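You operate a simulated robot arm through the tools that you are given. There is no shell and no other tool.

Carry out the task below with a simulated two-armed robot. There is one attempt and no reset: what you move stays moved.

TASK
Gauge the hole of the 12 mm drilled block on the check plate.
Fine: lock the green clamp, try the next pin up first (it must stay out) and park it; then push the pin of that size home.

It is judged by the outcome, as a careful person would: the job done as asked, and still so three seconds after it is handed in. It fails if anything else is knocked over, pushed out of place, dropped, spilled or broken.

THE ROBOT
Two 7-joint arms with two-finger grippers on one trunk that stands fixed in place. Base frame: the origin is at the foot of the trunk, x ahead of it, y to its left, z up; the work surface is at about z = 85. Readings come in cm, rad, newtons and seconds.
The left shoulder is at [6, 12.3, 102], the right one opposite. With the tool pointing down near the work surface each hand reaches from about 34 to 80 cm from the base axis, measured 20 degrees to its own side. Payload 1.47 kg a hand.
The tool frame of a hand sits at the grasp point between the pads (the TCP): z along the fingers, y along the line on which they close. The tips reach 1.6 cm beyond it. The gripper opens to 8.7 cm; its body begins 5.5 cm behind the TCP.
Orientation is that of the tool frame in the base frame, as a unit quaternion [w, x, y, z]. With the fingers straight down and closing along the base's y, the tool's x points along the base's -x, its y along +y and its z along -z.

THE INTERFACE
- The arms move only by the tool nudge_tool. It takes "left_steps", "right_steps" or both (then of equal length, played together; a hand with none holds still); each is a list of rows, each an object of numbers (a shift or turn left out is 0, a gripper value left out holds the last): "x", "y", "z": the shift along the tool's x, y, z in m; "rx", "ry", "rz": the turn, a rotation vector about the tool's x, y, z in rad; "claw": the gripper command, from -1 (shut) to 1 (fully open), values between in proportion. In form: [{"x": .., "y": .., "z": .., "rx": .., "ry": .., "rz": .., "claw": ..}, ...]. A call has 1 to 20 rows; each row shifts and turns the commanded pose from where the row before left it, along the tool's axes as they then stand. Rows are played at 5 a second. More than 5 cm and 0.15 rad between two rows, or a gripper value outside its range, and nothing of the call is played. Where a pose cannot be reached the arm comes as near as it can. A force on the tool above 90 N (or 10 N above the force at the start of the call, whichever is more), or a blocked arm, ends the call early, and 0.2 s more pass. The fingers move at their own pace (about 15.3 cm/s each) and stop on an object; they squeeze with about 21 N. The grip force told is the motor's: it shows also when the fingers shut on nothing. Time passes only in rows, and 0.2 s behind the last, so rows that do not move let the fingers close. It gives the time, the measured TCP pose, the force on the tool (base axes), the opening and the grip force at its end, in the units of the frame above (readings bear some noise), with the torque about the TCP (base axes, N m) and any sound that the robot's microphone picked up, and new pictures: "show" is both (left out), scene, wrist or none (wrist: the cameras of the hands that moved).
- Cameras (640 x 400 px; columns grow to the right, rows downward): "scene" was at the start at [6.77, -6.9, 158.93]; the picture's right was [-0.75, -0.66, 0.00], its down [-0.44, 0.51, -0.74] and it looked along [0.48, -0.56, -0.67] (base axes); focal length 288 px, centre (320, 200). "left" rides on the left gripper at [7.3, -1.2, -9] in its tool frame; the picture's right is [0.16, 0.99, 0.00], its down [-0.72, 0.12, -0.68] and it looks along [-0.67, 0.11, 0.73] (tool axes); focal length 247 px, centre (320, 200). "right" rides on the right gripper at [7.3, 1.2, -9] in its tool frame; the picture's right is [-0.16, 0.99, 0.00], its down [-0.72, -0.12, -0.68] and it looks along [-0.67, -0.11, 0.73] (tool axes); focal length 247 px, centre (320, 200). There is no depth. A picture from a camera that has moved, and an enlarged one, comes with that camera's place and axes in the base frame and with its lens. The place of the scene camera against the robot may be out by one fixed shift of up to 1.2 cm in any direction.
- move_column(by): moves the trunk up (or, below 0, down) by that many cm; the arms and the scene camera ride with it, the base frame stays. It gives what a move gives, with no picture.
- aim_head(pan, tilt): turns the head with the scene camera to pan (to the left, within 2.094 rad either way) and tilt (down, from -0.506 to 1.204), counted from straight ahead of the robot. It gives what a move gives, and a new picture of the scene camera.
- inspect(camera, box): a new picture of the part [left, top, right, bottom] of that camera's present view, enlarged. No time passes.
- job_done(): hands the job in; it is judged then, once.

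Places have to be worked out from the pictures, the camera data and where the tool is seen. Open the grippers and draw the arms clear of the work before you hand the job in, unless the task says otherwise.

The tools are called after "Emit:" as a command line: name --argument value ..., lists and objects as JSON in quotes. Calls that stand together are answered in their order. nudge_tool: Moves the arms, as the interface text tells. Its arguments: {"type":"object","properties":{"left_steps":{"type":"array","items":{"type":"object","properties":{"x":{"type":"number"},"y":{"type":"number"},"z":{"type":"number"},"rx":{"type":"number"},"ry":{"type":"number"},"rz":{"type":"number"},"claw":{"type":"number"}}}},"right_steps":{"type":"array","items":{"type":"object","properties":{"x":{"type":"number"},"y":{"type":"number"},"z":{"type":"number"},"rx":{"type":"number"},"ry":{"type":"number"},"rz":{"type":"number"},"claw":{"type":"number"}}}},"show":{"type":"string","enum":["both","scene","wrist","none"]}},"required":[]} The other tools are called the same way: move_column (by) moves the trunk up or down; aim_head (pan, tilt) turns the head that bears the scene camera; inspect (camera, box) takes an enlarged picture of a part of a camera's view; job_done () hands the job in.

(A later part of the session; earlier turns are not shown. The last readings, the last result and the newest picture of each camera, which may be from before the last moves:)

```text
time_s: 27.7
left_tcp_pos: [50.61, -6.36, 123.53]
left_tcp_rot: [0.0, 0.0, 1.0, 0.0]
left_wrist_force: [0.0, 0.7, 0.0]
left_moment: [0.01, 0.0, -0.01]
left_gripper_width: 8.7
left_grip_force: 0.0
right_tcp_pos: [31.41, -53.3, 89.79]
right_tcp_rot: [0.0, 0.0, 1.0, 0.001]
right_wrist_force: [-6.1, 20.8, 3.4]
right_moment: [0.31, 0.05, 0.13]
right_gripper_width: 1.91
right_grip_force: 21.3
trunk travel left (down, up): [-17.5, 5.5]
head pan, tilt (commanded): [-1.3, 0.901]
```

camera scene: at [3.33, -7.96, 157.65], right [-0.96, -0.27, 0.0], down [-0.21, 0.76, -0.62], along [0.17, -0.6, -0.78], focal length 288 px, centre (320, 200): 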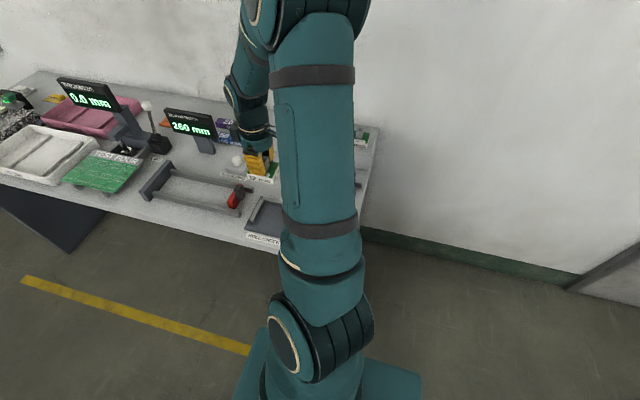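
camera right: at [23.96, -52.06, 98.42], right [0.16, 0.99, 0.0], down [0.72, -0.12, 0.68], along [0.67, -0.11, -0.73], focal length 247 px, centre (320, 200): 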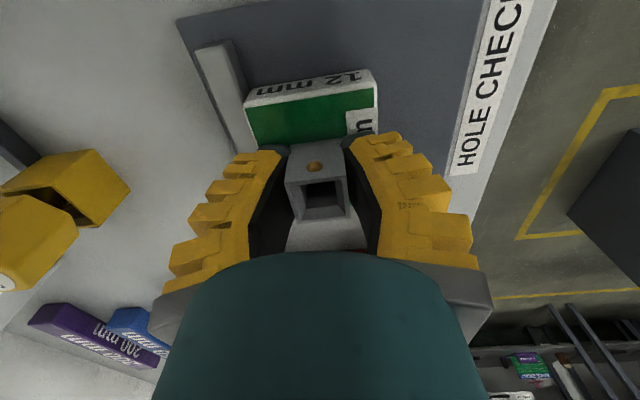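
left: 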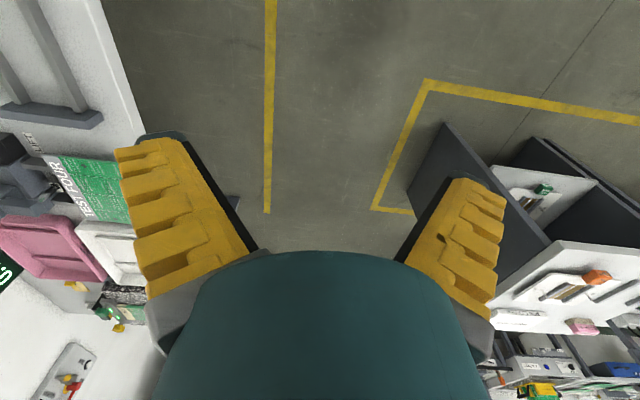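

It is firmly against the -y fence too. I'll relax the side pushes, set it down, and open the fingers.

Emit:
nudge_tool --right_steps '[{"y": 0.002}, {"x": 0.0005, "z": 0.0015}, {}, {"claw": -0.4}, {"claw": 0.0}, {"claw": 0.1}, {}]' --show "wrist"

Emit:
inspect --camera "right" --box '[180, 0, 460, 175]'

```text
time_s: 29.3
left_tcp_pos: [50.66, -6.56, 123.38]
left_tcp_rot: [-0.001, 0.0, 1.0, -0.001]
left_wrist_force: [0.0, -0.1, 0.2]
left_moment: [0.03, 0.01, -0.01]
left_gripper_width: 8.72
left_grip_force: 0.2
right_tcp_pos: [31.47, -53.41, 89.55]
right_tcp_rot: [0.0, 0.0, 1.0, 0.0]
right_wrist_force: [-0.7, 0.1, -0.5]
right_moment: [0.03, -0.01, 0.0]
right_gripper_width: 5.33
right_grip_force: 4.0
trunk travel left (down, up): [-17.5, 5.5]
head pan, tilt (commanded): [-1.3, 0.901]
camera right: at [24.1, -52.29, 98.39], right [0.16, 0.99, 0.0], down [0.72, -0.12, 0.68], along [0.67, -0.11, -0.73], focal length 247 px, centre (320, 200)
```

right: 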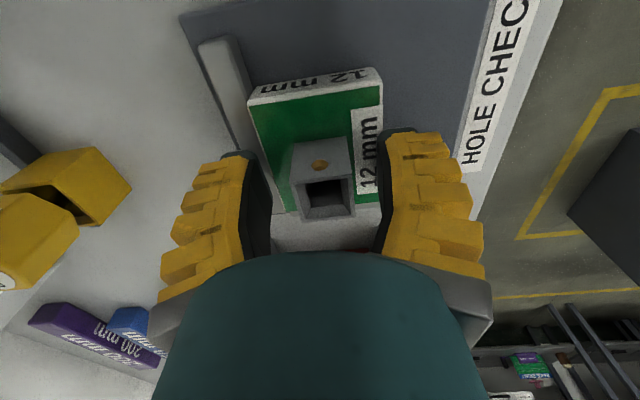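

```text
2.29 times, centred on (320, 88) of right
camera zoom: at [24.1, -52.29, 98.39], right [0.16, 0.99, 0.0], down [0.72, -0.12, 0.68], along [0.67, -0.11, -0.73], focal length 564 px, centre (320, 457)
```

zoom: 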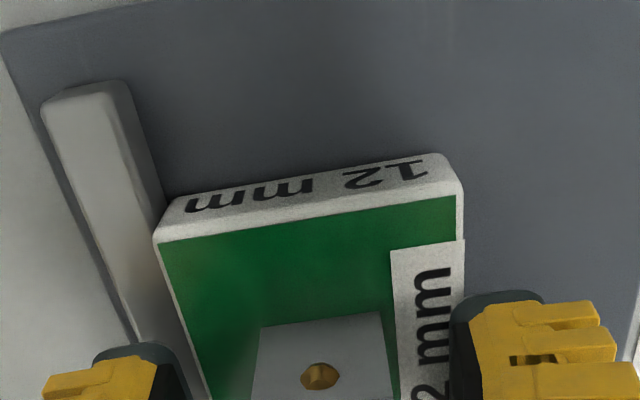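

The block sits in the corner with the fingers free. I'll rise straight up and check seating from above.

Emit:
nudge_tool --right_steps '[{"z": -0.02}, {"z": -0.04}, {"z": -0.04}, {"z": -0.03}, {}]' --show "wrist"

Emit:
inspect --camera "right" --box '[220, 0, 460, 150]'

```text
time_s: 30.5
left_tcp_pos: [50.64, -6.54, 123.42]
left_tcp_rot: [-0.001, 0.0, 1.0, -0.001]
left_wrist_force: [0.9, -0.6, -0.1]
left_moment: [0.01, 0.02, -0.01]
left_gripper_width: 8.71
left_grip_force: 0.1
right_tcp_pos: [31.2, -53.46, 102.44]
right_tcp_rot: [0.001, 0.0, 1.0, 0.0]
right_wrist_force: [-0.8, -0.1, -0.2]
right_moment: [0.0, 0.0, -0.01]
right_gripper_width: 5.33
right_grip_force: 3.9
trunk travel left (down, up): [-17.5, 5.5]
head pan, tilt (commanded): [-1.3, 0.901]
camera right: at [23.99, -52.27, 111.39], right [0.16, 0.99, 0.0], down [0.72, -0.12, 0.68], along [0.67, -0.11, -0.73], focal length 247 px, centre (320, 200)
```

right: 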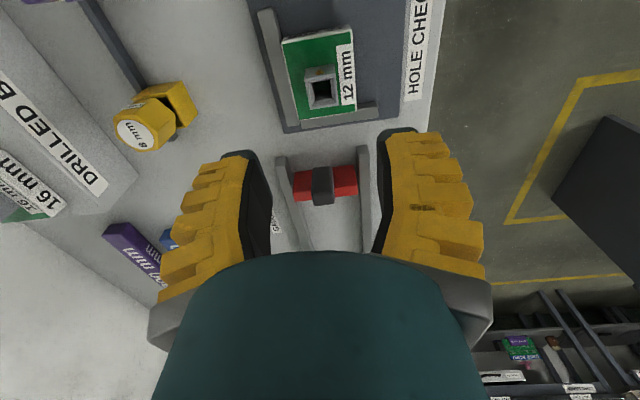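

```text
2.67 times, centred on (340, 75) of right
camera zoom: at [23.99, -52.27, 111.39], right [0.16, 0.99, 0.0], down [0.72, -0.12, 0.68], along [0.67, -0.11, -0.73], focal length 659 px, centre (267, 533)
```

zoom: 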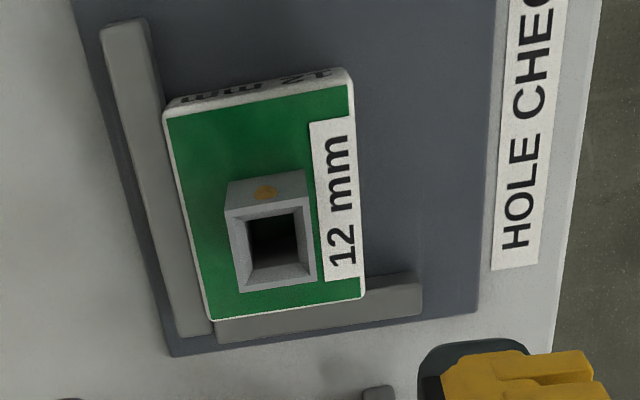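

The block is seated squarely in the L corner with the hole at about (31.15,-53.3), boss top z≈90.5. Next I'll turn the hand to close along x and hover over the green knob.

Emit:
nudge_tool --right_steps '[{"rz": 0.1428}, {"rz": 0.1428}, {"rz": 0.1428}, {"rz": 0.1428}, {"rz": 0.1428}, {"rz": 0.1428}, {"rz": 0.1428}, {"rz": 0.1428}, {"rz": 0.1428}, {"rz": 0.1428}, {"rz": 0.1428}, {"x": 0.008, "y": -0.043, "claw": -0.05}, {"x": 0.008, "y": -0.043, "z": 0.01}, {}]' --show "wrist"

Emit:
inspect --camera "right" --box '[220, 0, 460, 150]'

```text
time_s: 33.5
left_tcp_pos: [50.62, -6.51, 123.43]
left_tcp_rot: [0.0, 0.0, 1.0, 0.0]
left_wrist_force: [0.2, -0.5, -0.8]
left_moment: [0.01, -0.01, 0.06]
left_gripper_width: 8.72
left_grip_force: 0.0
right_tcp_pos: [22.73, -51.75, 101.49]
right_tcp_rot: [0.0, 0.707, 0.707, 0.0]
right_wrist_force: [0.0, -0.3, -0.4]
right_moment: [0.04, 0.0, -0.01]
right_gripper_width: 4.7
right_grip_force: 4.0
trunk travel left (down, up): [-17.5, 5.5]
head pan, tilt (commanded): [-1.3, 0.901]
camera right: at [23.86, -44.45, 110.37], right [0.99, -0.16, 0.0], down [-0.12, -0.72, 0.68], along [-0.11, -0.67, -0.73], focal length 247 px, centre (320, 200)
```

right: 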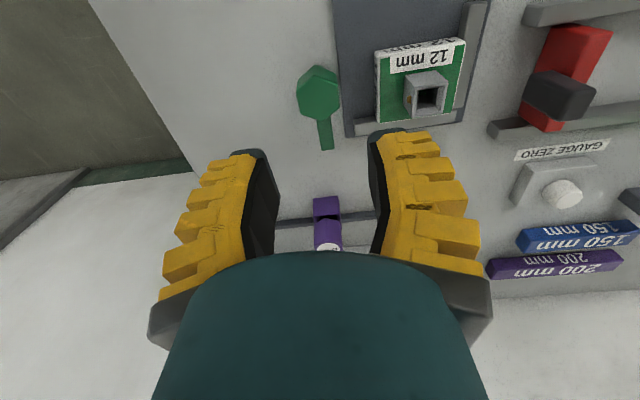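

```text
2.67 times, centred on (340, 75) of right
camera zoom: at [23.86, -44.45, 110.37], right [0.99, -0.16, 0.0], down [-0.12, -0.72, 0.68], along [-0.11, -0.67, -0.73], focal length 659 px, centre (267, 533)
```

zoom: 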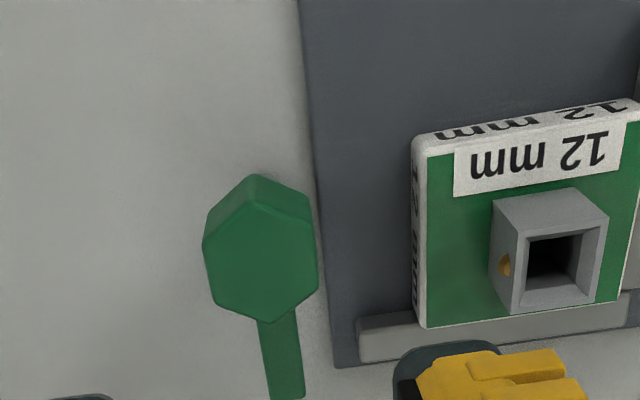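

The knob is a hair off axis (≈ -0.15 cm in x, -0.1 in y). I'll correct and lower around it to TCP z≈89.6.

Emit:
nudge_tool --right_steps '[{"x": -0.001, "y": -0.0015, "z": 0.03}, {"z": 0.03}, {"z": 0.03}, {"z": 0.02}, {"z": 0.008}, {}]' --show "wrist"

Emit:
inspect --camera "right" --box '[220, 90, 460, 240]'

```text
time_s: 34.9
left_tcp_pos: [50.62, -6.59, 123.38]
left_tcp_rot: [0.0, 0.0, 1.0, 0.001]
left_wrist_force: [0.0, -0.6, 0.2]
left_moment: [-0.03, 0.02, 0.0]
left_gripper_width: 8.7
left_grip_force: 0.0
right_tcp_pos: [22.72, -51.83, 89.47]
right_tcp_rot: [0.0, 0.707, 0.707, -0.001]
right_wrist_force: [-0.6, 0.4, -0.3]
right_moment: [-0.03, -0.02, -0.02]
right_gripper_width: 4.68
right_grip_force: 3.7
trunk travel left (down, up): [-17.5, 5.5]
head pan, tilt (commanded): [-1.3, 0.901]
camera right: at [23.8, -44.6, 98.41], right [0.99, -0.16, 0.0], down [-0.12, -0.72, 0.68], along [-0.11, -0.67, -0.73], focal length 247 px, centre (320, 200)
```

right: 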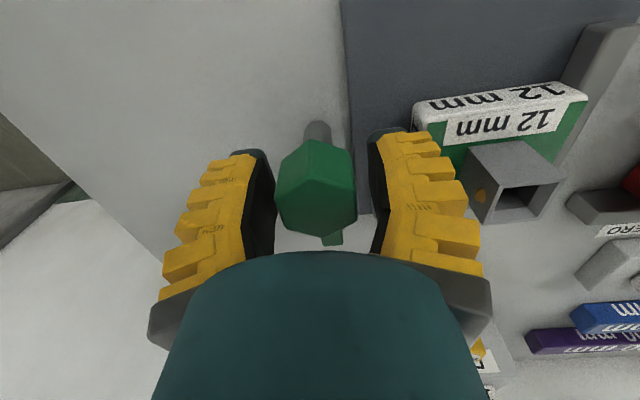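

```text
2.67 times, centred on (340, 165) of right
camera zoom: at [23.8, -44.6, 98.41], right [0.99, -0.16, 0.0], down [-0.12, -0.72, 0.68], along [-0.11, -0.67, -0.73], focal length 659 px, centre (267, 293)
```

zoom: 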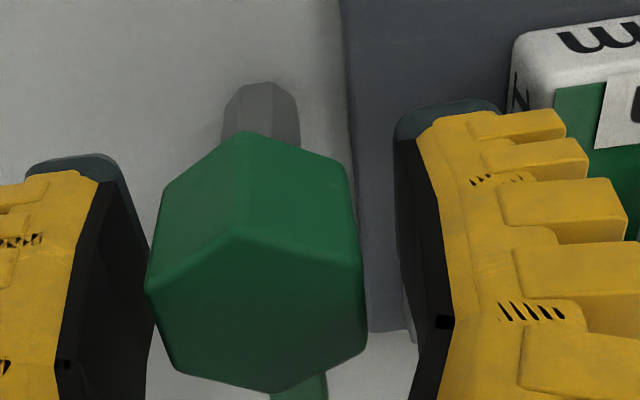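

The knob sits slightly toward the left finger; I'll shift 2 mm to centre it, then close on the flats.

Emit:
nudge_tool --right_steps '[{"x": -0.001, "y": -0.002}, {}, {"claw": -0.3}, {"claw": -0.6}, {"claw": -1}, {"claw": -1}]' --show "wrist"

```text
time_s: 36.3
left_tcp_pos: [50.7, -6.58, 123.39]
left_tcp_rot: [-0.001, 0.0, 1.0, 0.0]
left_wrist_force: [-0.1, 0.4, -0.8]
left_moment: [0.0, -0.05, 0.0]
left_gripper_width: 8.73
left_grip_force: 0.1
right_tcp_pos: [22.5, -51.97, 89.74]
right_tcp_rot: [0.002, 0.706, 0.708, 0.0]
right_wrist_force: [10.6, -0.6, 16.8]
right_moment: [0.21, -0.17, -0.03]
right_gripper_width: 2.73
right_grip_force: 29.8
trunk travel left (down, up): [-17.5, 5.5]
head pan, tilt (commanded): [-1.3, 0.901]
camera right: at [23.71, -44.68, 98.52], right [0.99, -0.16, 0.0], down [-0.12, -0.72, 0.68], along [-0.11, -0.67, -0.73], focal length 247 px, centre (320, 200)
```

right: 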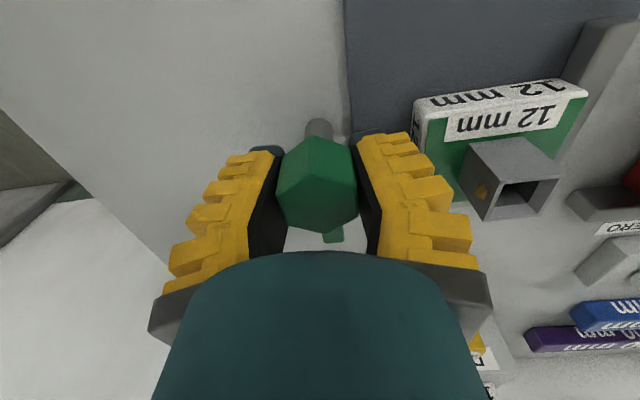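

It is gripped, with some side (10.6 N) and upward (16.8 N) load, so I'll ease the hand 1–2 mm that way and begin turning the knob counter-clockwise (arm from -y toward the block).

Emit:
nudge_tool --right_steps '[{"y": 0.0015, "z": -0.0015}, {}, {"rz": -0.08}, {"rz": -0.08}, {"rz": -0.08}, {}]' --show "wrist"

```text
time_s: 37.7
left_tcp_pos: [50.85, -6.67, 123.53]
left_tcp_rot: [-0.001, 0.0, 1.0, 0.0]
left_wrist_force: [-0.1, 0.0, 0.6]
left_moment: [0.0, 0.01, -0.01]
left_gripper_width: 8.69
left_grip_force: 0.0
right_tcp_pos: [22.6, -51.91, 89.72]
right_tcp_rot: [-0.001, 0.616, 0.788, 0.0]
right_wrist_force: [12.5, 0.2, -3.1]
right_moment: [-0.21, 0.06, -0.02]
right_gripper_width: 2.42
right_grip_force: 30.1
trunk travel left (down, up): [-17.5, 5.5]
head pan, tilt (commanded): [-1.3, 0.901]
camera right: at [22.08, -44.64, 98.65], right [1.0, 0.08, 0.0], down [0.06, -0.73, 0.68], along [0.06, -0.68, -0.73], focal length 247 px, centre (320, 200)
```

right: 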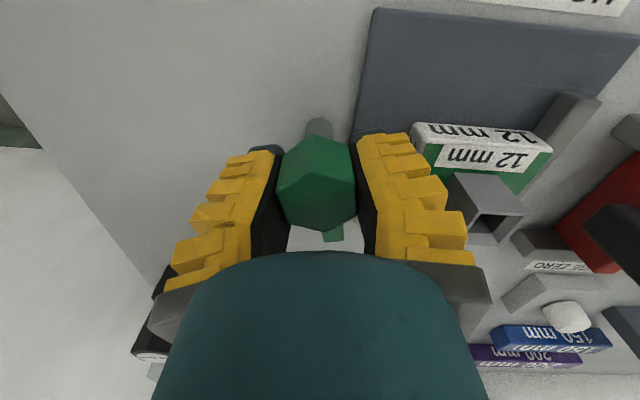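

The knob turns with the hand freely; only a +x load of about 12 N remains. I'll shift to relieve it and keep turning.

Emit:
nudge_tool --right_steps '[{"y": 0.002, "x": -0.0005}, {}, {"rz": -0.1}, {"rz": -0.1}, {"rz": -0.1}, {"rz": -0.1}, {}]' --show "wrist"

```text
time_s: 39.3
left_tcp_pos: [50.75, -6.72, 123.39]
left_tcp_rot: [0.0, 0.0, 1.0, 0.0]
left_wrist_force: [0.3, 0.4, 0.4]
left_moment: [0.0, -0.01, 0.04]
left_gripper_width: 8.72
left_grip_force: 0.1
right_tcp_pos: [22.88, -51.87, 89.82]
right_tcp_rot: [-0.002, 0.448, 0.894, 0.0]
right_wrist_force: [3.7, 8.5, -17.2]
right_moment: [-0.01, 0.15, -0.02]
right_gripper_width: 2.36
right_grip_force: 29.5
trunk travel left (down, up): [-17.5, 5.5]
head pan, tilt (commanded): [-1.3, 0.901]
camera right: at [19.45, -45.4, 98.7], right [0.89, 0.46, 0.0], down [0.34, -0.65, 0.68], along [0.32, -0.6, -0.74], focal length 247 px, centre (320, 200)
```

right: 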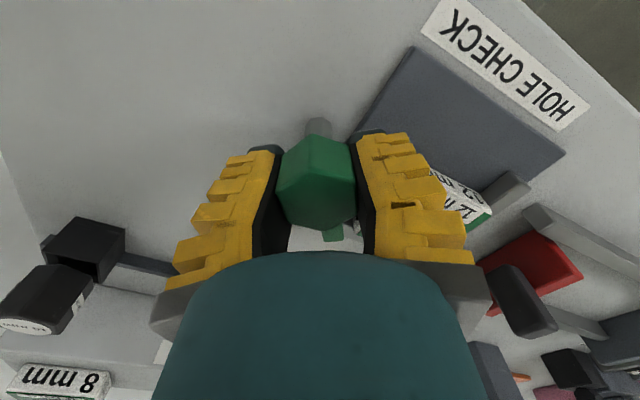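

It is about 37° round, now with a downward pull of 17 N on the hand; I'll lower 1.5 mm, ease in y, and keep turning.

Emit:
nudge_tool --right_steps '[{"x": 0.001, "y": 0.001, "z": 0.0015}, {}, {"rz": -0.1}, {"rz": -0.1}, {"rz": -0.1}, {"rz": -0.1}, {}]' --show "wrist"

```text
time_s: 40.9
left_tcp_pos: [50.71, -6.52, 123.54]
left_tcp_rot: [-0.001, 0.0, 1.0, -0.001]
left_wrist_force: [0.1, 0.2, -0.2]
left_moment: [0.03, 0.0, -0.01]
left_gripper_width: 8.7
left_grip_force: 0.0
right_tcp_pos: [23.09, -51.7, 89.71]
right_tcp_rot: [0.0, 0.26, 0.966, 0.0]
right_wrist_force: [14.1, 9.7, 4.5]
right_moment: [-0.01, -0.34, -0.08]
right_gripper_width: 2.42
right_grip_force: 29.8
trunk travel left (down, up): [-17.5, 5.5]
head pan, tilt (commanded): [-1.3, 0.901]
camera right: at [17.28, -47.1, 98.64], right [0.63, 0.77, 0.0], down [0.57, -0.46, 0.68], along [0.53, -0.43, -0.73], focal length 247 px, centre (320, 200)
```

right: 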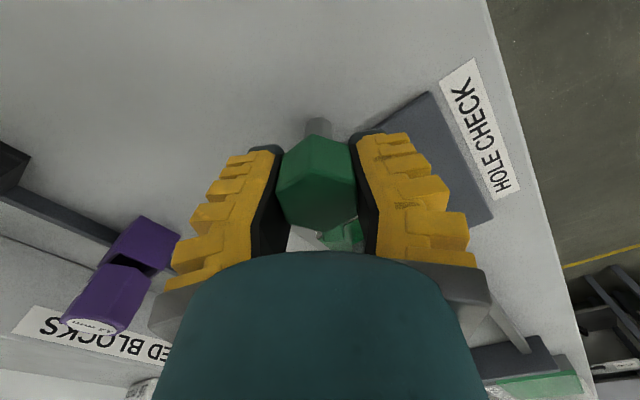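

The measured path shows the knob's true pivot is ~0.6 cm to +y of the hex centre (grey post), so I'll add the matching arc shift for the last 30° of turn.

Emit:
nudge_tool --right_steps '[{"x": -0.0015, "y": 0.0015}, {"rz": -0.1, "x": -0.0003, "y": 0.001}, {"rz": -0.1, "x": -0.0003, "y": 0.001}, {"rz": -0.1, "x": -0.0003, "y": 0.001}, {}]' --show "wrist"

```text
time_s: 42.1
left_tcp_pos: [50.5, -6.63, 123.51]
left_tcp_rot: [0.0, -0.001, 1.0, 0.0]
left_wrist_force: [0.3, 1.0, 0.2]
left_moment: [-0.03, 0.01, -0.03]
left_gripper_width: 8.73
left_grip_force: 0.1
right_tcp_pos: [22.92, -51.62, 89.71]
right_tcp_rot: [0.0, 0.115, 0.993, 0.0]
right_wrist_force: [-7.5, -3.9, 8.4]
right_moment: [0.05, 0.43, 0.03]
right_gripper_width: 2.49
right_grip_force: 29.8
trunk travel left (down, up): [-17.5, 5.5]
head pan, tilt (commanded): [-1.3, 0.901]
camera right: at [16.23, -48.83, 98.62], right [0.38, 0.92, 0.0], down [0.68, -0.28, 0.68], along [0.63, -0.26, -0.73], focal length 247 px, centre (320, 200)
```

right: 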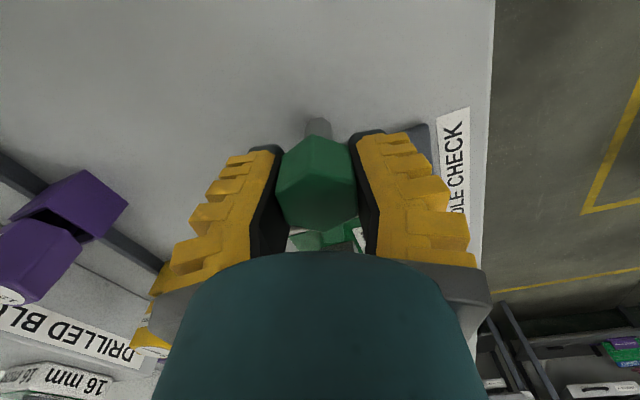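

Forces are small and the arm is nearly at +x (13° left). I'll finish the turn.

Emit:
nudge_tool --right_steps '[{"rz": -0.08}, {"rz": -0.08, "y": 0.0005}, {"rz": -0.07, "y": 0.0005}, {}]' --show "wrist"

Emit:
inspect --camera "right" --box '[220, 90, 460, 260]'

```text
time_s: 43.1
left_tcp_pos: [50.54, -6.68, 123.49]
left_tcp_rot: [0.001, 0.001, 1.0, 0.001]
left_wrist_force: [-0.6, 0.5, 0.0]
left_moment: [-0.01, 0.01, 0.02]
left_gripper_width: 8.72
left_grip_force: 0.1
right_tcp_pos: [23.14, -51.57, 89.67]
right_tcp_rot: [0.001, 0.001, 1.0, 0.0]
right_wrist_force: [-13.2, -9.7, 10.1]
right_moment: [-0.17, 0.37, -0.06]
right_gripper_width: 2.58
right_grip_force: 29.8
trunk travel left (down, up): [-17.5, 5.5]
head pan, tilt (commanded): [-1.3, 0.901]
camera right: at [15.77, -50.35, 98.57], right [0.16, 0.99, 0.0], down [0.72, -0.12, 0.68], along [0.67, -0.11, -0.73], focal length 247 px, centre (320, 200)
```

right: 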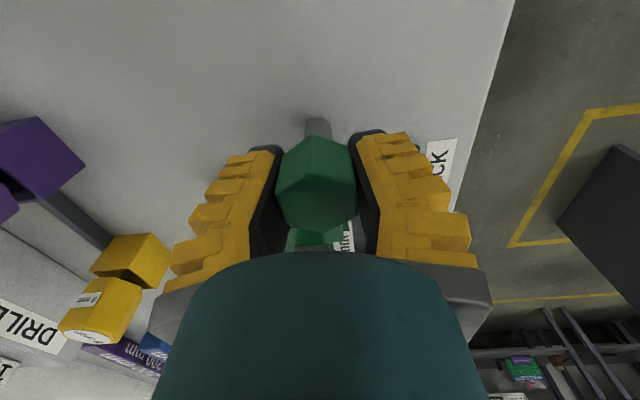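

```text
2.35 times, centred on (340, 175) of right
camera zoom: at [15.77, -50.35, 98.57], right [0.16, 0.99, 0.0], down [0.72, -0.12, 0.68], along [0.67, -0.11, -0.73], focal length 581 px, centre (273, 259)
```

zoom: 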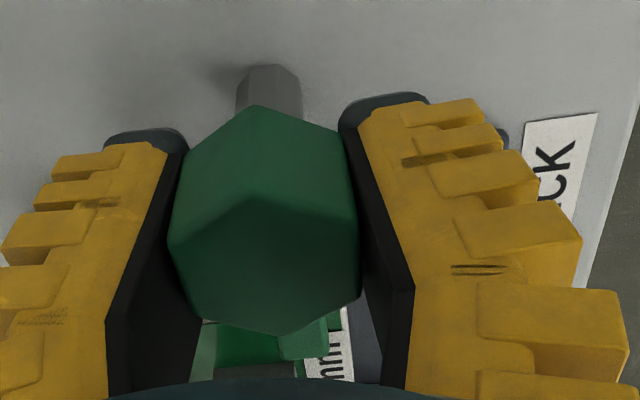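

The knob is turned 90° and the arm now lies over the block. I'll relieve the side forces, open the fingers and rise to look.

Emit:
nudge_tool --right_steps '[{"x": 0.002, "y": -0.0015, "z": -0.001}, {}, {"claw": -0.6}, {"claw": -0.3}, {"claw": -0.05}, {}, {"z": -0.03}, {"z": -0.04}, {"z": -0.04}, {}]' --show "wrist"

Emit:
inspect --camera "right" --box '[200, 20, 460, 182]'

```text
time_s: 45.3
left_tcp_pos: [50.71, -6.7, 123.34]
left_tcp_rot: [0.0, 0.001, 1.0, 0.0]
left_wrist_force: [0.2, -0.8, 0.4]
left_moment: [0.01, -0.02, 0.0]
left_gripper_width: 8.73
left_grip_force: 0.0
right_tcp_pos: [23.09, -51.58, 100.8]
right_tcp_rot: [0.001, 0.001, 1.0, 0.001]
right_wrist_force: [0.1, -0.3, 0.5]
right_moment: [0.0, 0.02, 0.02]
right_gripper_width: 4.69
right_grip_force: 3.7
trunk travel left (down, up): [-17.5, 5.5]
head pan, tilt (commanded): [-1.3, 0.901]
camera right: at [15.84, -50.49, 109.64], right [0.16, 0.99, 0.0], down [0.72, -0.12, 0.68], along [0.67, -0.11, -0.73], focal length 247 px, centre (320, 200)
```

right: 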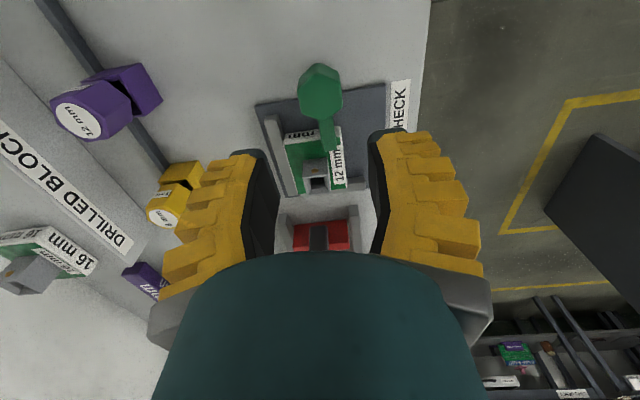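

```text
2.46 times, centred on (330, 101) of right
camera zoom: at [15.84, -50.49, 109.64], right [0.16, 0.99, 0.0], down [0.72, -0.12, 0.68], along [0.67, -0.11, -0.73], focal length 608 px, centre (295, 444)
```

zoom: 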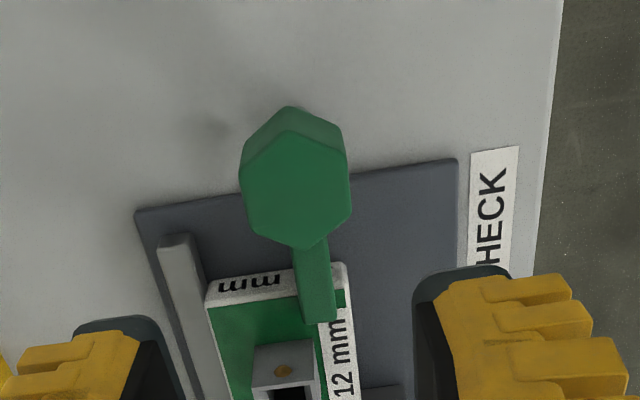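

The arm is over the block edge. To be sure it is fully locked I'll re-grip the knob, properly centred this time (axis at about (22.56,-51.5)), and feel for the end stop.

Emit:
nudge_tool --right_steps '[{"x": 0.0053, "z": 0.03}, {"z": 0.03}, {"z": 0.03}, {"z": 0.017}, {}, {"claw": -0.4}, {"claw": -0.7}, {"claw": -1}, {}]' --show "wrist"

```text
time_s: 47.3
left_tcp_pos: [50.64, -6.49, 123.44]
left_tcp_rot: [0.001, 0.0, 1.0, -0.001]
left_wrist_force: [-1.0, 0.5, 0.0]
left_moment: [0.03, 0.01, -0.03]
left_gripper_width: 8.71
left_grip_force: 0.2
right_tcp_pos: [22.42, -51.5, 90.05]
right_tcp_rot: [0.001, 0.0, 1.0, -0.001]
right_wrist_force: [-1.2, 11.7, 6.0]
right_moment: [0.05, 0.04, 0.01]
right_gripper_width: 2.8
right_grip_force: 30.2
trunk travel left (down, up): [-17.5, 5.5]
head pan, tilt (commanded): [-1.3, 0.901]
camera right: at [15.2, -50.38, 99.0], right [0.16, 0.99, 0.0], down [0.72, -0.12, 0.68], along [0.67, -0.11, -0.73], focal length 247 px, centre (320, 200)
```

right: 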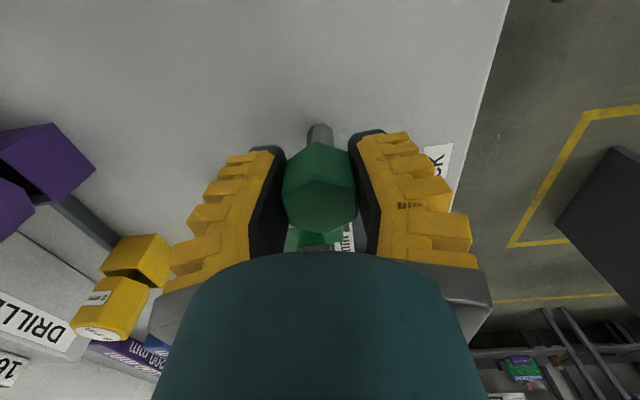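

Gripped and centred. I'll relieve the small y load and turn a little further (negative rz) while watching the torque about z.

Emit:
nudge_tool --right_steps '[{"y": 0.0015}, {}, {"rz": -0.05}, {"rz": -0.05}, {}]' --show "wrist"

Emit:
inspect --camera "right" --box '[220, 90, 460, 260]'

```text
time_s: 48.5
left_tcp_pos: [50.81, -6.68, 123.45]
left_tcp_rot: [0.0, 0.0, 1.0, 0.0]
left_wrist_force: [-0.3, 0.1, -0.2]
left_moment: [-0.02, -0.04, -0.02]
left_gripper_width: 8.69
left_grip_force: 0.1
right_tcp_pos: [22.76, -51.4, 90.21]
right_tcp_rot: [0.002, -0.051, 0.999, -0.002]
right_wrist_force: [13.0, 0.6, 3.9]
right_moment: [0.02, 0.1, 0.02]
right_gripper_width: 2.52
right_grip_force: 30.3
trunk travel left (down, up): [-17.5, 5.5]
head pan, tilt (commanded): [-1.3, 0.901]
camera right: at [15.38, -51.05, 99.01], right [0.06, 1.0, 0.0], down [0.73, -0.04, 0.68], along [0.68, -0.04, -0.73], focal length 247 px, centre (320, 200)
```

right: 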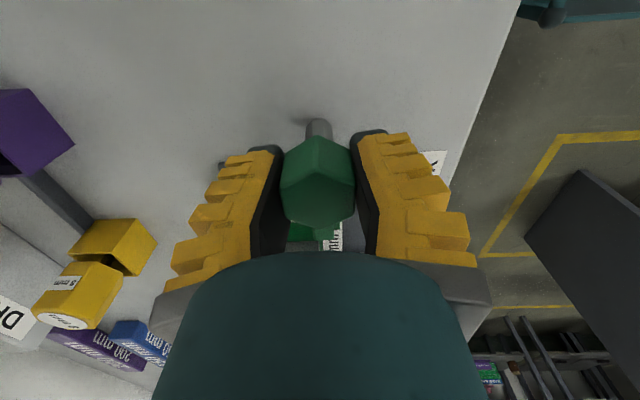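

```text
2.35 times, centred on (340, 175) of right
camera zoom: at [15.38, -51.05, 99.01], right [0.06, 1.0, 0.0], down [0.73, -0.04, 0.68], along [0.68, -0.04, -0.73], focal length 581 px, centre (273, 259)
```

zoom: 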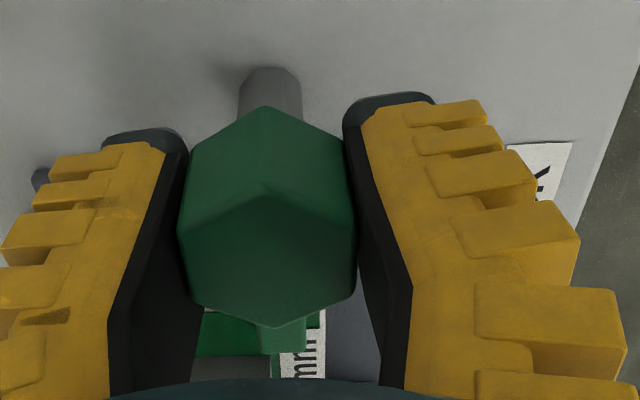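

Emit:
nudge_tool --right_steps '[{"claw": -0.6}, {"claw": -0.3}, {"claw": -0.05}, {}, {"z": -0.03}, {"z": -0.04}, {"z": -0.04}, {"rz": 0.1}, {}]' --show "wrist"

Emit:
inspect --camera "right" --box '[200, 20, 460, 182]'

```text
time_s: 50.5
left_tcp_pos: [50.58, -6.52, 123.43]
left_tcp_rot: [0.0, 0.001, 1.0, 0.0]
left_wrist_force: [0.0, 0.0, -0.1]
left_moment: [-0.04, -0.02, -0.01]
left_gripper_width: 8.71
left_grip_force: 0.1
right_tcp_pos: [22.46, -51.41, 101.02]
right_tcp_rot: [0.001, 0.0, 1.0, 0.001]
right_wrist_force: [-0.1, 0.4, 0.3]
right_moment: [-0.01, -0.01, -0.05]
right_gripper_width: 4.72
right_grip_force: 4.5
trunk travel left (down, up): [-17.5, 5.5]
head pan, tilt (commanded): [-1.3, 0.901]
camera right: at [15.15, -50.27, 109.97], right [0.16, 0.99, 0.0], down [0.72, -0.12, 0.68], along [0.67, -0.11, -0.73], focal length 247 px, centre (320, 200)
```

right: 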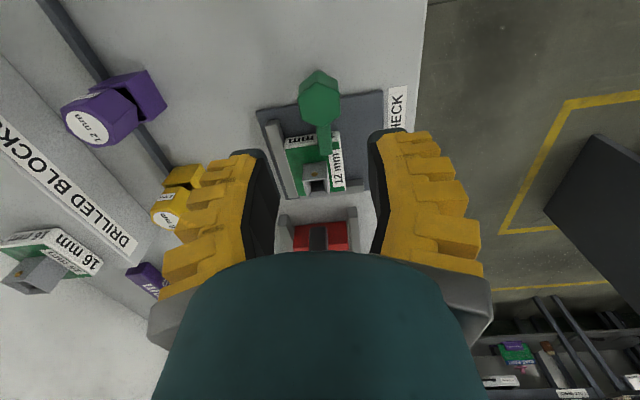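

```text
2.46 times, centred on (330, 101) of right
camera zoom: at [15.15, -50.27, 109.97], right [0.16, 0.99, 0.0], down [0.72, -0.12, 0.68], along [0.67, -0.11, -0.73], focal length 608 px, centre (295, 444)
```

zoom: 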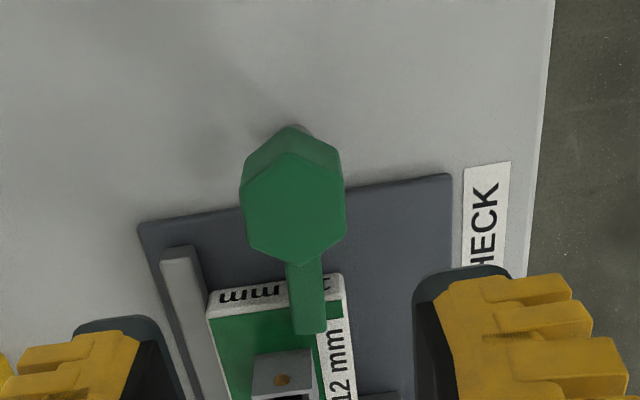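

Emit:
inspect --camera "right" --box '[270, 60, 366, 200]'

```text
2.86 times, centred on (318, 130) of right
camera zoom: at [15.15, -50.27, 109.97], right [0.16, 0.99, 0.0], down [0.72, -0.12, 0.68], along [0.67, -0.11, -0.73], focal length 706 px, centre (326, 400)
```

zoom: 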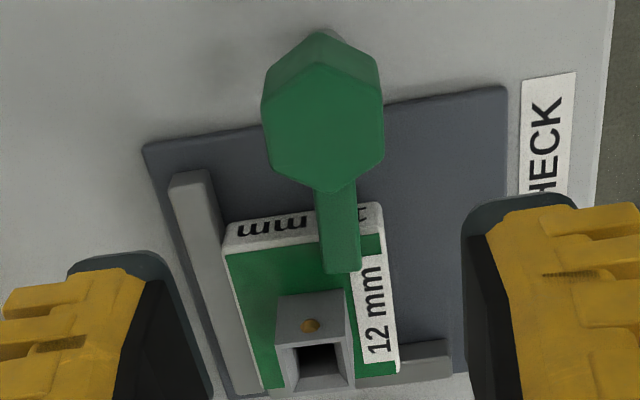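

The arm stayed put while the hand turned further, so it is at its end stop, lying along +x over the block – locked. Now I'll go over the black 16 mm pin near (10.9,-67.7) with the fingers closing along x.

Emit:
nudge_tool --right_steps '[{"z": -0.04}, {"rz": 0.1428}, {"rz": 0.1428}, {"rz": 0.1428}, {"rz": 0.1428}, {"rz": 0.1428}, {"rz": 0.1428}, {"rz": 0.1428}, {"rz": 0.1428}, {"rz": 0.1428}, {"rz": 0.1428}, {"rz": 0.1428}, {"x": -0.0326, "y": -0.023, "claw": 0.1}, {"x": -0.0326, "y": -0.023}, {"x": -0.0326, "y": -0.023}, {"x": -0.0326, "y": -0.023}, {"x": -0.0326, "y": -0.023}, {}]' --show "both"

Emit:
inspect --camera "right" --box '[220, 20, 460, 170]'

```text
time_s: 54.3
left_tcp_pos: [50.62, -6.58, 123.53]
left_tcp_rot: [0.001, 0.0, 1.0, 0.0]
left_wrist_force: [-0.5, 0.7, 0.2]
left_moment: [-0.02, 0.0, -0.04]
left_gripper_width: 8.67
left_grip_force: 0.0
right_tcp_pos: [10.95, -67.81, 105.13]
right_tcp_rot: [0.0, 0.707, 0.707, -0.001]
right_wrist_force: [0.4, 0.0, 0.0]
right_moment: [-0.03, 0.04, 0.02]
right_gripper_width: 5.33
right_grip_force: 4.0
trunk travel left (down, up): [-17.5, 5.5]
head pan, tilt (commanded): [-1.3, 0.901]
camera scene: at [3.35, -7.82, 157.66], right [-0.96, -0.27, 0.0], down [-0.21, 0.75, -0.62], along [0.17, -0.6, -0.78], focal length 288 px, centre (320, 200)
camera right: at [12.19, -60.52, 113.94], right [0.99, -0.16, 0.0], down [-0.12, -0.72, 0.68], along [-0.11, -0.67, -0.73], focal length 247 px, centre (320, 200)
```

scene: 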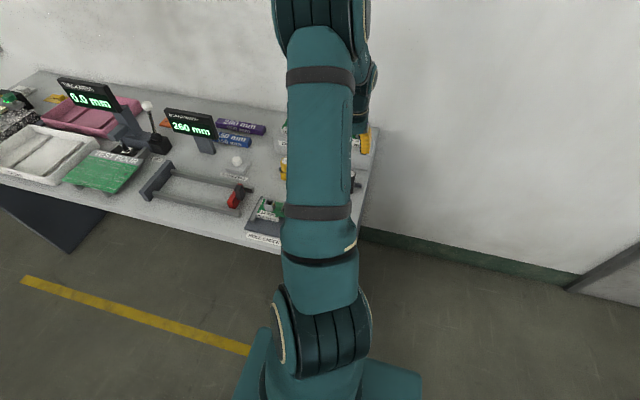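
right: 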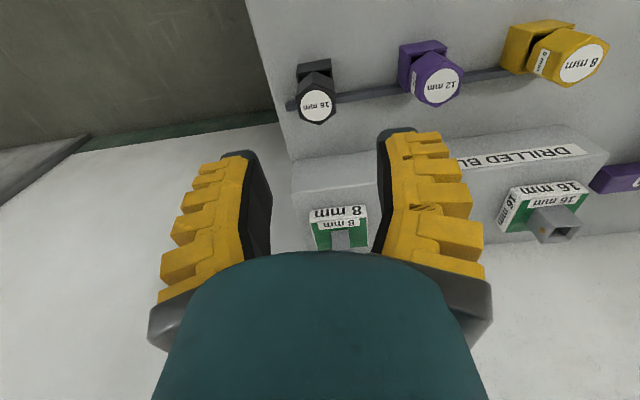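

```text
2.67 times, centred on (340, 95) of right
camera zoom: at [12.19, -60.52, 113.94], right [0.99, -0.16, 0.0], down [-0.12, -0.72, 0.68], along [-0.11, -0.67, -0.73], focal length 659 px, centre (267, 480)
```

zoom: 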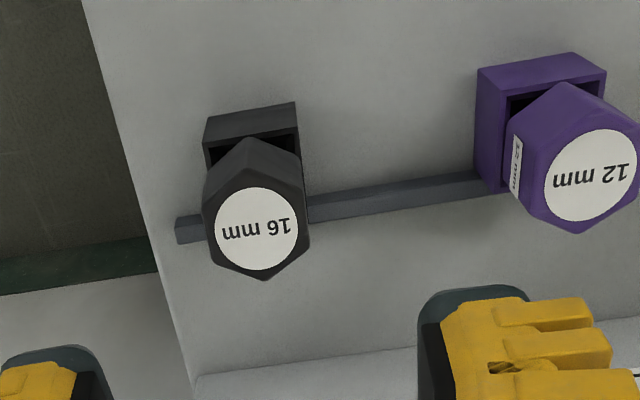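

Triangulating several views puts the black head's top at about (10.6,-69.0,92.8). I'll shift over it and come down to z≈97 to check the centring.

Emit:
nudge_tool --right_steps '[{"x": -0.012, "y": -0.003}, {"z": 0.03}, {"z": 0.03}, {"z": 0.02}, {}]' --show "wrist"

Emit:
inspect --camera "right" --box '[220, 60, 460, 210]'

```text
time_s: 55.5
left_tcp_pos: [50.66, -6.61, 123.42]
left_tcp_rot: [0.0, 0.001, 1.0, 0.0]
left_wrist_force: [0.3, -0.1, -0.1]
left_moment: [-0.04, 0.04, -0.02]
left_gripper_width: 8.7
left_grip_force: 0.0
right_tcp_pos: [10.76, -69.0, 96.96]
right_tcp_rot: [0.0, 0.707, 0.707, 0.0]
right_wrist_force: [0.3, -1.0, -0.4]
right_moment: [-0.02, 0.03, -0.02]
right_gripper_width: 5.34
right_grip_force: 4.0
trunk travel left (down, up): [-17.5, 5.5]
head pan, tilt (commanded): [-1.3, 0.901]
camera right: at [11.95, -61.67, 105.85], right [0.99, -0.16, 0.0], down [-0.12, -0.72, 0.68], along [-0.11, -0.67, -0.73], focal length 247 px, centre (320, 200)
```

right: 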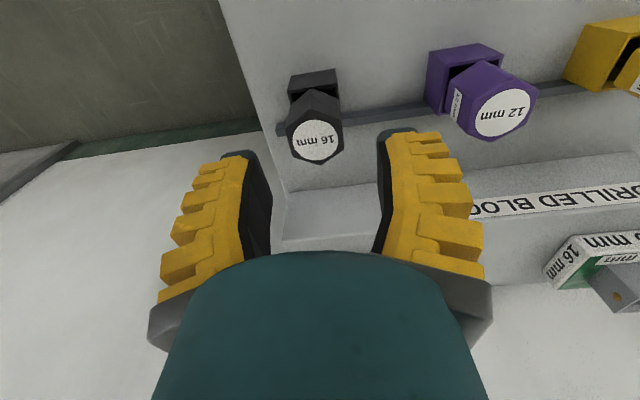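

```text
2.67 times, centred on (340, 135) of right
camera zoom: at [11.95, -61.67, 105.85], right [0.99, -0.16, 0.0], down [-0.12, -0.72, 0.68], along [-0.11, -0.67, -0.73], focal length 659 px, centre (267, 373)
```

zoom: 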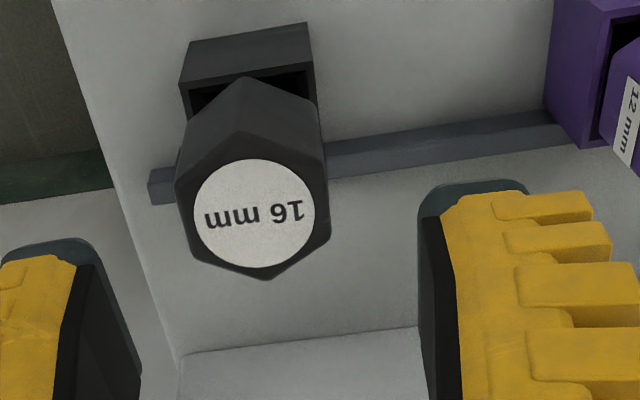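

The head lines up, needing 2.5 mm toward -x. I'll correct and lower to TCP z≈91.2 around the hex.

Emit:
nudge_tool --right_steps '[{"y": -0.0025}, {"z": 0.02}, {"z": 0.02}, {"z": 0.017}, {}]' --show "wrist"

Emit:
inspect --camera "right" --box '[220, 90, 460, 260]'

```text
time_s: 56.7
left_tcp_pos: [50.72, -6.57, 123.5]
left_tcp_rot: [0.0, 0.001, 1.0, 0.0]
left_wrist_force: [0.2, 0.5, 0.2]
left_moment: [0.02, -0.03, -0.02]
left_gripper_width: 8.7
left_grip_force: 0.0
right_tcp_pos: [10.53, -68.96, 91.33]
right_tcp_rot: [0.0, 0.708, 0.707, -0.001]
right_wrist_force: [-0.2, 0.1, 1.0]
right_moment: [0.02, -0.03, 0.03]
right_gripper_width: 5.33
right_grip_force: 4.0
trunk travel left (down, up): [-17.5, 5.5]
head pan, tilt (commanded): [-1.3, 0.901]
camera right: at [11.67, -61.78, 100.22], right [0.99, -0.16, 0.0], down [-0.12, -0.72, 0.68], along [-0.11, -0.67, -0.73], focal length 247 px, centre (320, 200)
```

right: 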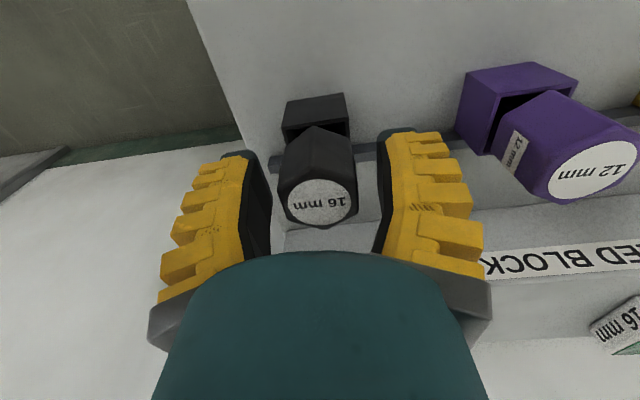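

```text
2.35 times, centred on (340, 175) of right
camera zoom: at [11.67, -61.78, 100.22], right [0.99, -0.16, 0.0], down [-0.12, -0.72, 0.68], along [-0.11, -0.67, -0.73], focal length 581 px, centre (273, 259)
```

zoom: 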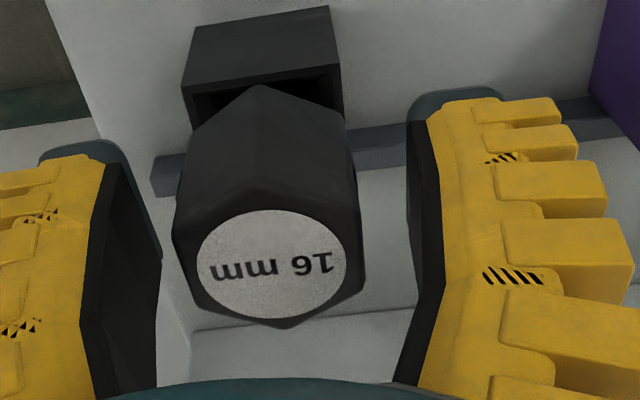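

The 16 mm head is centred between the pads with the tips just above the head's bottom edge. I'll close on it.

Emit:
nudge_tool --right_steps '[{"z": 0.001, "claw": -0.2}, {"claw": -0.5}, {"claw": -1}, {"claw": -1}, {}]' --show "wrist"

```text
time_s: 57.9
left_tcp_pos: [50.69, -6.55, 123.38]
left_tcp_rot: [0.0, 0.001, 1.0, 0.0]
left_wrist_force: [0.9, 0.9, 1.2]
left_moment: [0.0, 0.0, 0.02]
left_gripper_width: 8.72
left_grip_force: 0.0
right_tcp_pos: [10.48, -68.93, 91.32]
right_tcp_rot: [0.0, 0.707, 0.707, -0.001]
right_wrist_force: [-0.3, -0.5, 6.6]
right_moment: [-0.07, 0.0, -0.05]
right_gripper_width: 2.95
right_grip_force: 20.7
trunk travel left (down, up): [-17.5, 5.5]
head pan, tilt (commanded): [-1.3, 0.901]
camera right: at [11.64, -61.75, 100.19], right [0.99, -0.16, 0.0], down [-0.12, -0.72, 0.68], along [-0.11, -0.67, -0.73], focal length 247 px, centre (320, 200)
```

right: 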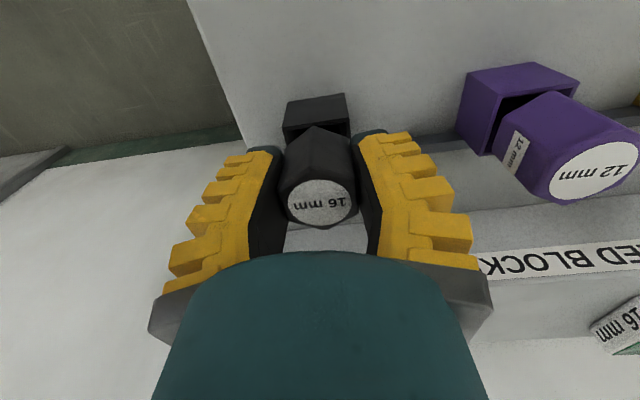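

Gripped at 2.95 cm width, 20.7 N. Lifting the 16 mm pin straight up out of its socket.

Emit:
nudge_tool --right_steps '[{"z": -0.01}, {"z": -0.015}, {"z": -0.02}, {"z": -0.025}, {"z": -0.03}, {}]' --show "both"

Emit:
inspect --camera "right" --box '[220, 60, 460, 230]'

```text
time_s: 59.3
left_tcp_pos: [50.71, -6.72, 123.47]
left_tcp_rot: [0.0, 0.001, 1.0, 0.001]
left_wrist_force: [-0.3, -0.5, 1.2]
left_moment: [-0.01, 0.0, -0.02]
left_gripper_width: 8.73
left_grip_force: 0.1
right_tcp_pos: [10.7, -69.0, 101.35]
right_tcp_rot: [-0.002, 0.708, 0.707, 0.001]
right_wrist_force: [-0.2, 0.0, 0.0]
right_moment: [0.0, -0.01, 0.03]
right_gripper_width: 2.67
right_grip_force: 21.1
trunk travel left (down, up): [-17.5, 5.5]
head pan, tilt (commanded): [-1.3, 0.901]
camera scene: at [3.33, -7.94, 157.65], right [-0.96, -0.27, 0.0], down [-0.21, 0.76, -0.62], along [0.17, -0.6, -0.78], focal length 288 px, centre (320, 200)
camera right: at [11.86, -61.75, 110.26], right [0.99, -0.16, 0.0], down [-0.12, -0.72, 0.68], along [-0.11, -0.67, -0.73], focal length 247 px, centre (320, 200)
```

scene: 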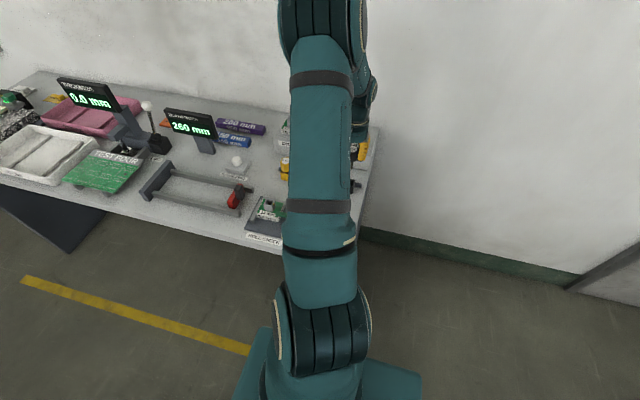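
right: 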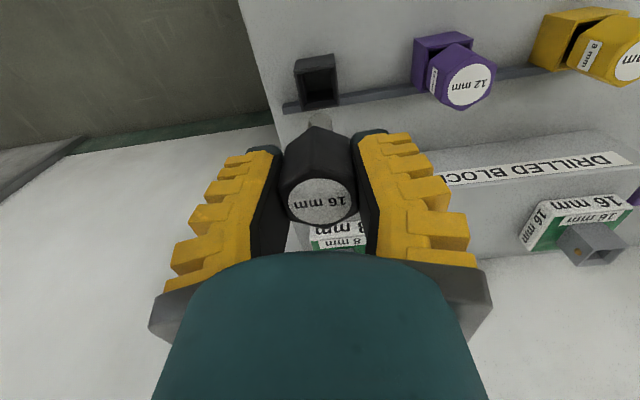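

```text
2.35 times, centred on (340, 145) of right
camera zoom: at [11.86, -61.75, 110.26], right [0.99, -0.16, 0.0], down [-0.12, -0.72, 0.68], along [-0.11, -0.67, -0.73], focal length 581 px, centre (273, 329)
```

zoom: 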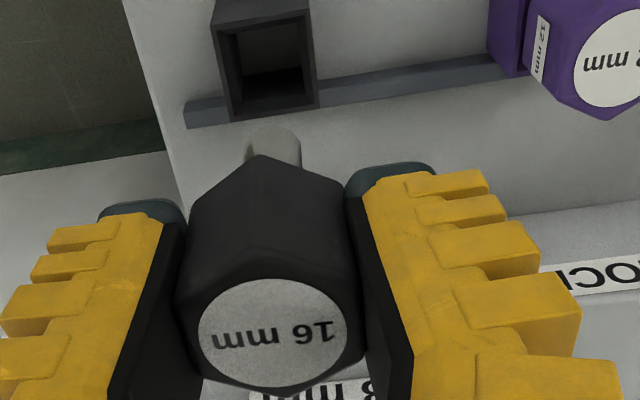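

The pin is out: its grey shank tip is roughly 6 cm below the TCP. I'll carry it over to the hole at about (31.15,-53.3), staying high.

Emit:
nudge_tool --right_steps '[{"x": 0.0196, "y": 0.0257}, {"x": 0.0196, "y": 0.0257}, {"x": 0.0196, "y": 0.0257}, {"x": 0.0196, "y": 0.0257}, {"x": 0.0196, "y": 0.0257}, {"x": 0.0196, "y": 0.0257}, {"x": 0.0196, "y": 0.0257}, {"x": 0.0196, "y": 0.0257}, {}]' --show "wrist"

Emit:
inspect --camera "right" --box '[240, 60, 400, 200]'

```text
time_s: 61.3
left_tcp_pos: [50.61, -6.59, 123.47]
left_tcp_rot: [0.0, 0.0, 1.0, -0.001]
left_wrist_force: [-0.8, -0.7, 0.5]
left_moment: [-0.02, -0.01, 0.03]
left_gripper_width: 8.71
left_grip_force: 0.1
right_tcp_pos: [30.94, -53.34, 101.2]
right_tcp_rot: [0.0, 0.708, 0.707, 0.001]
right_wrist_force: [-0.4, -0.4, -0.8]
right_moment: [0.0, 0.0, 0.0]
right_gripper_width: 2.66
right_grip_force: 21.2
trunk travel left (down, up): [-17.5, 5.5]
head pan, tilt (commanded): [-1.3, 0.901]
camera right: at [32.05, -46.01, 110.03], right [0.99, -0.16, 0.0], down [-0.12, -0.72, 0.68], along [-0.11, -0.67, -0.73], focal length 247 px, centre (320, 200)
```

right: 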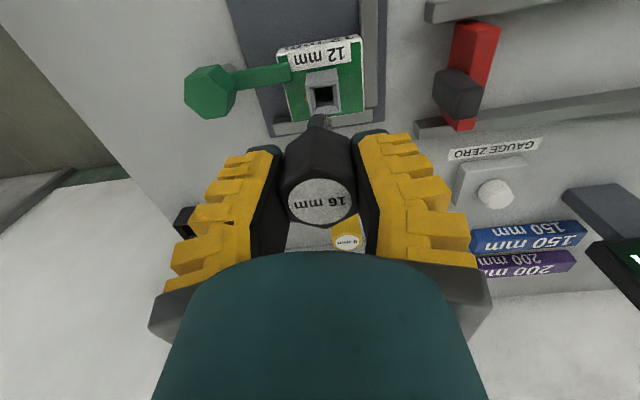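

```text
2.86 times, centred on (320, 130) of right
camera zoom: at [32.05, -46.01, 110.03], right [0.99, -0.16, 0.0], down [-0.12, -0.72, 0.68], along [-0.11, -0.67, -0.73], focal length 706 px, centre (320, 400)
```

zoom: 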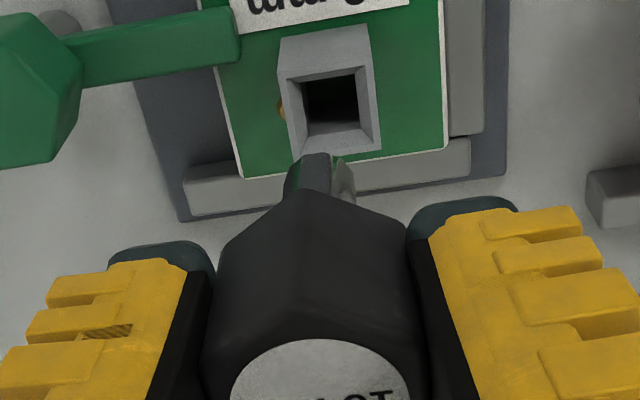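

Emit:
inspect --camera "right" --box '[295, 65, 355, 125]'

```text
6.67 times, centred on (325, 95) of right
camera zoom: at [32.05, -46.01, 110.03], right [0.99, -0.16, 0.0], down [-0.12, -0.72, 0.68], along [-0.11, -0.67, -0.73], focal length 1646 px, centre (287, 900)
```

zoom: 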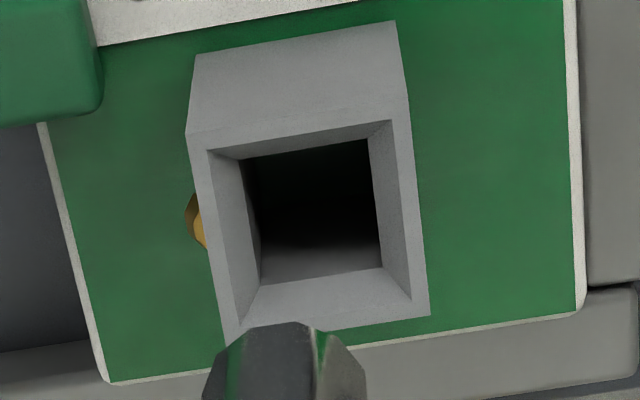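

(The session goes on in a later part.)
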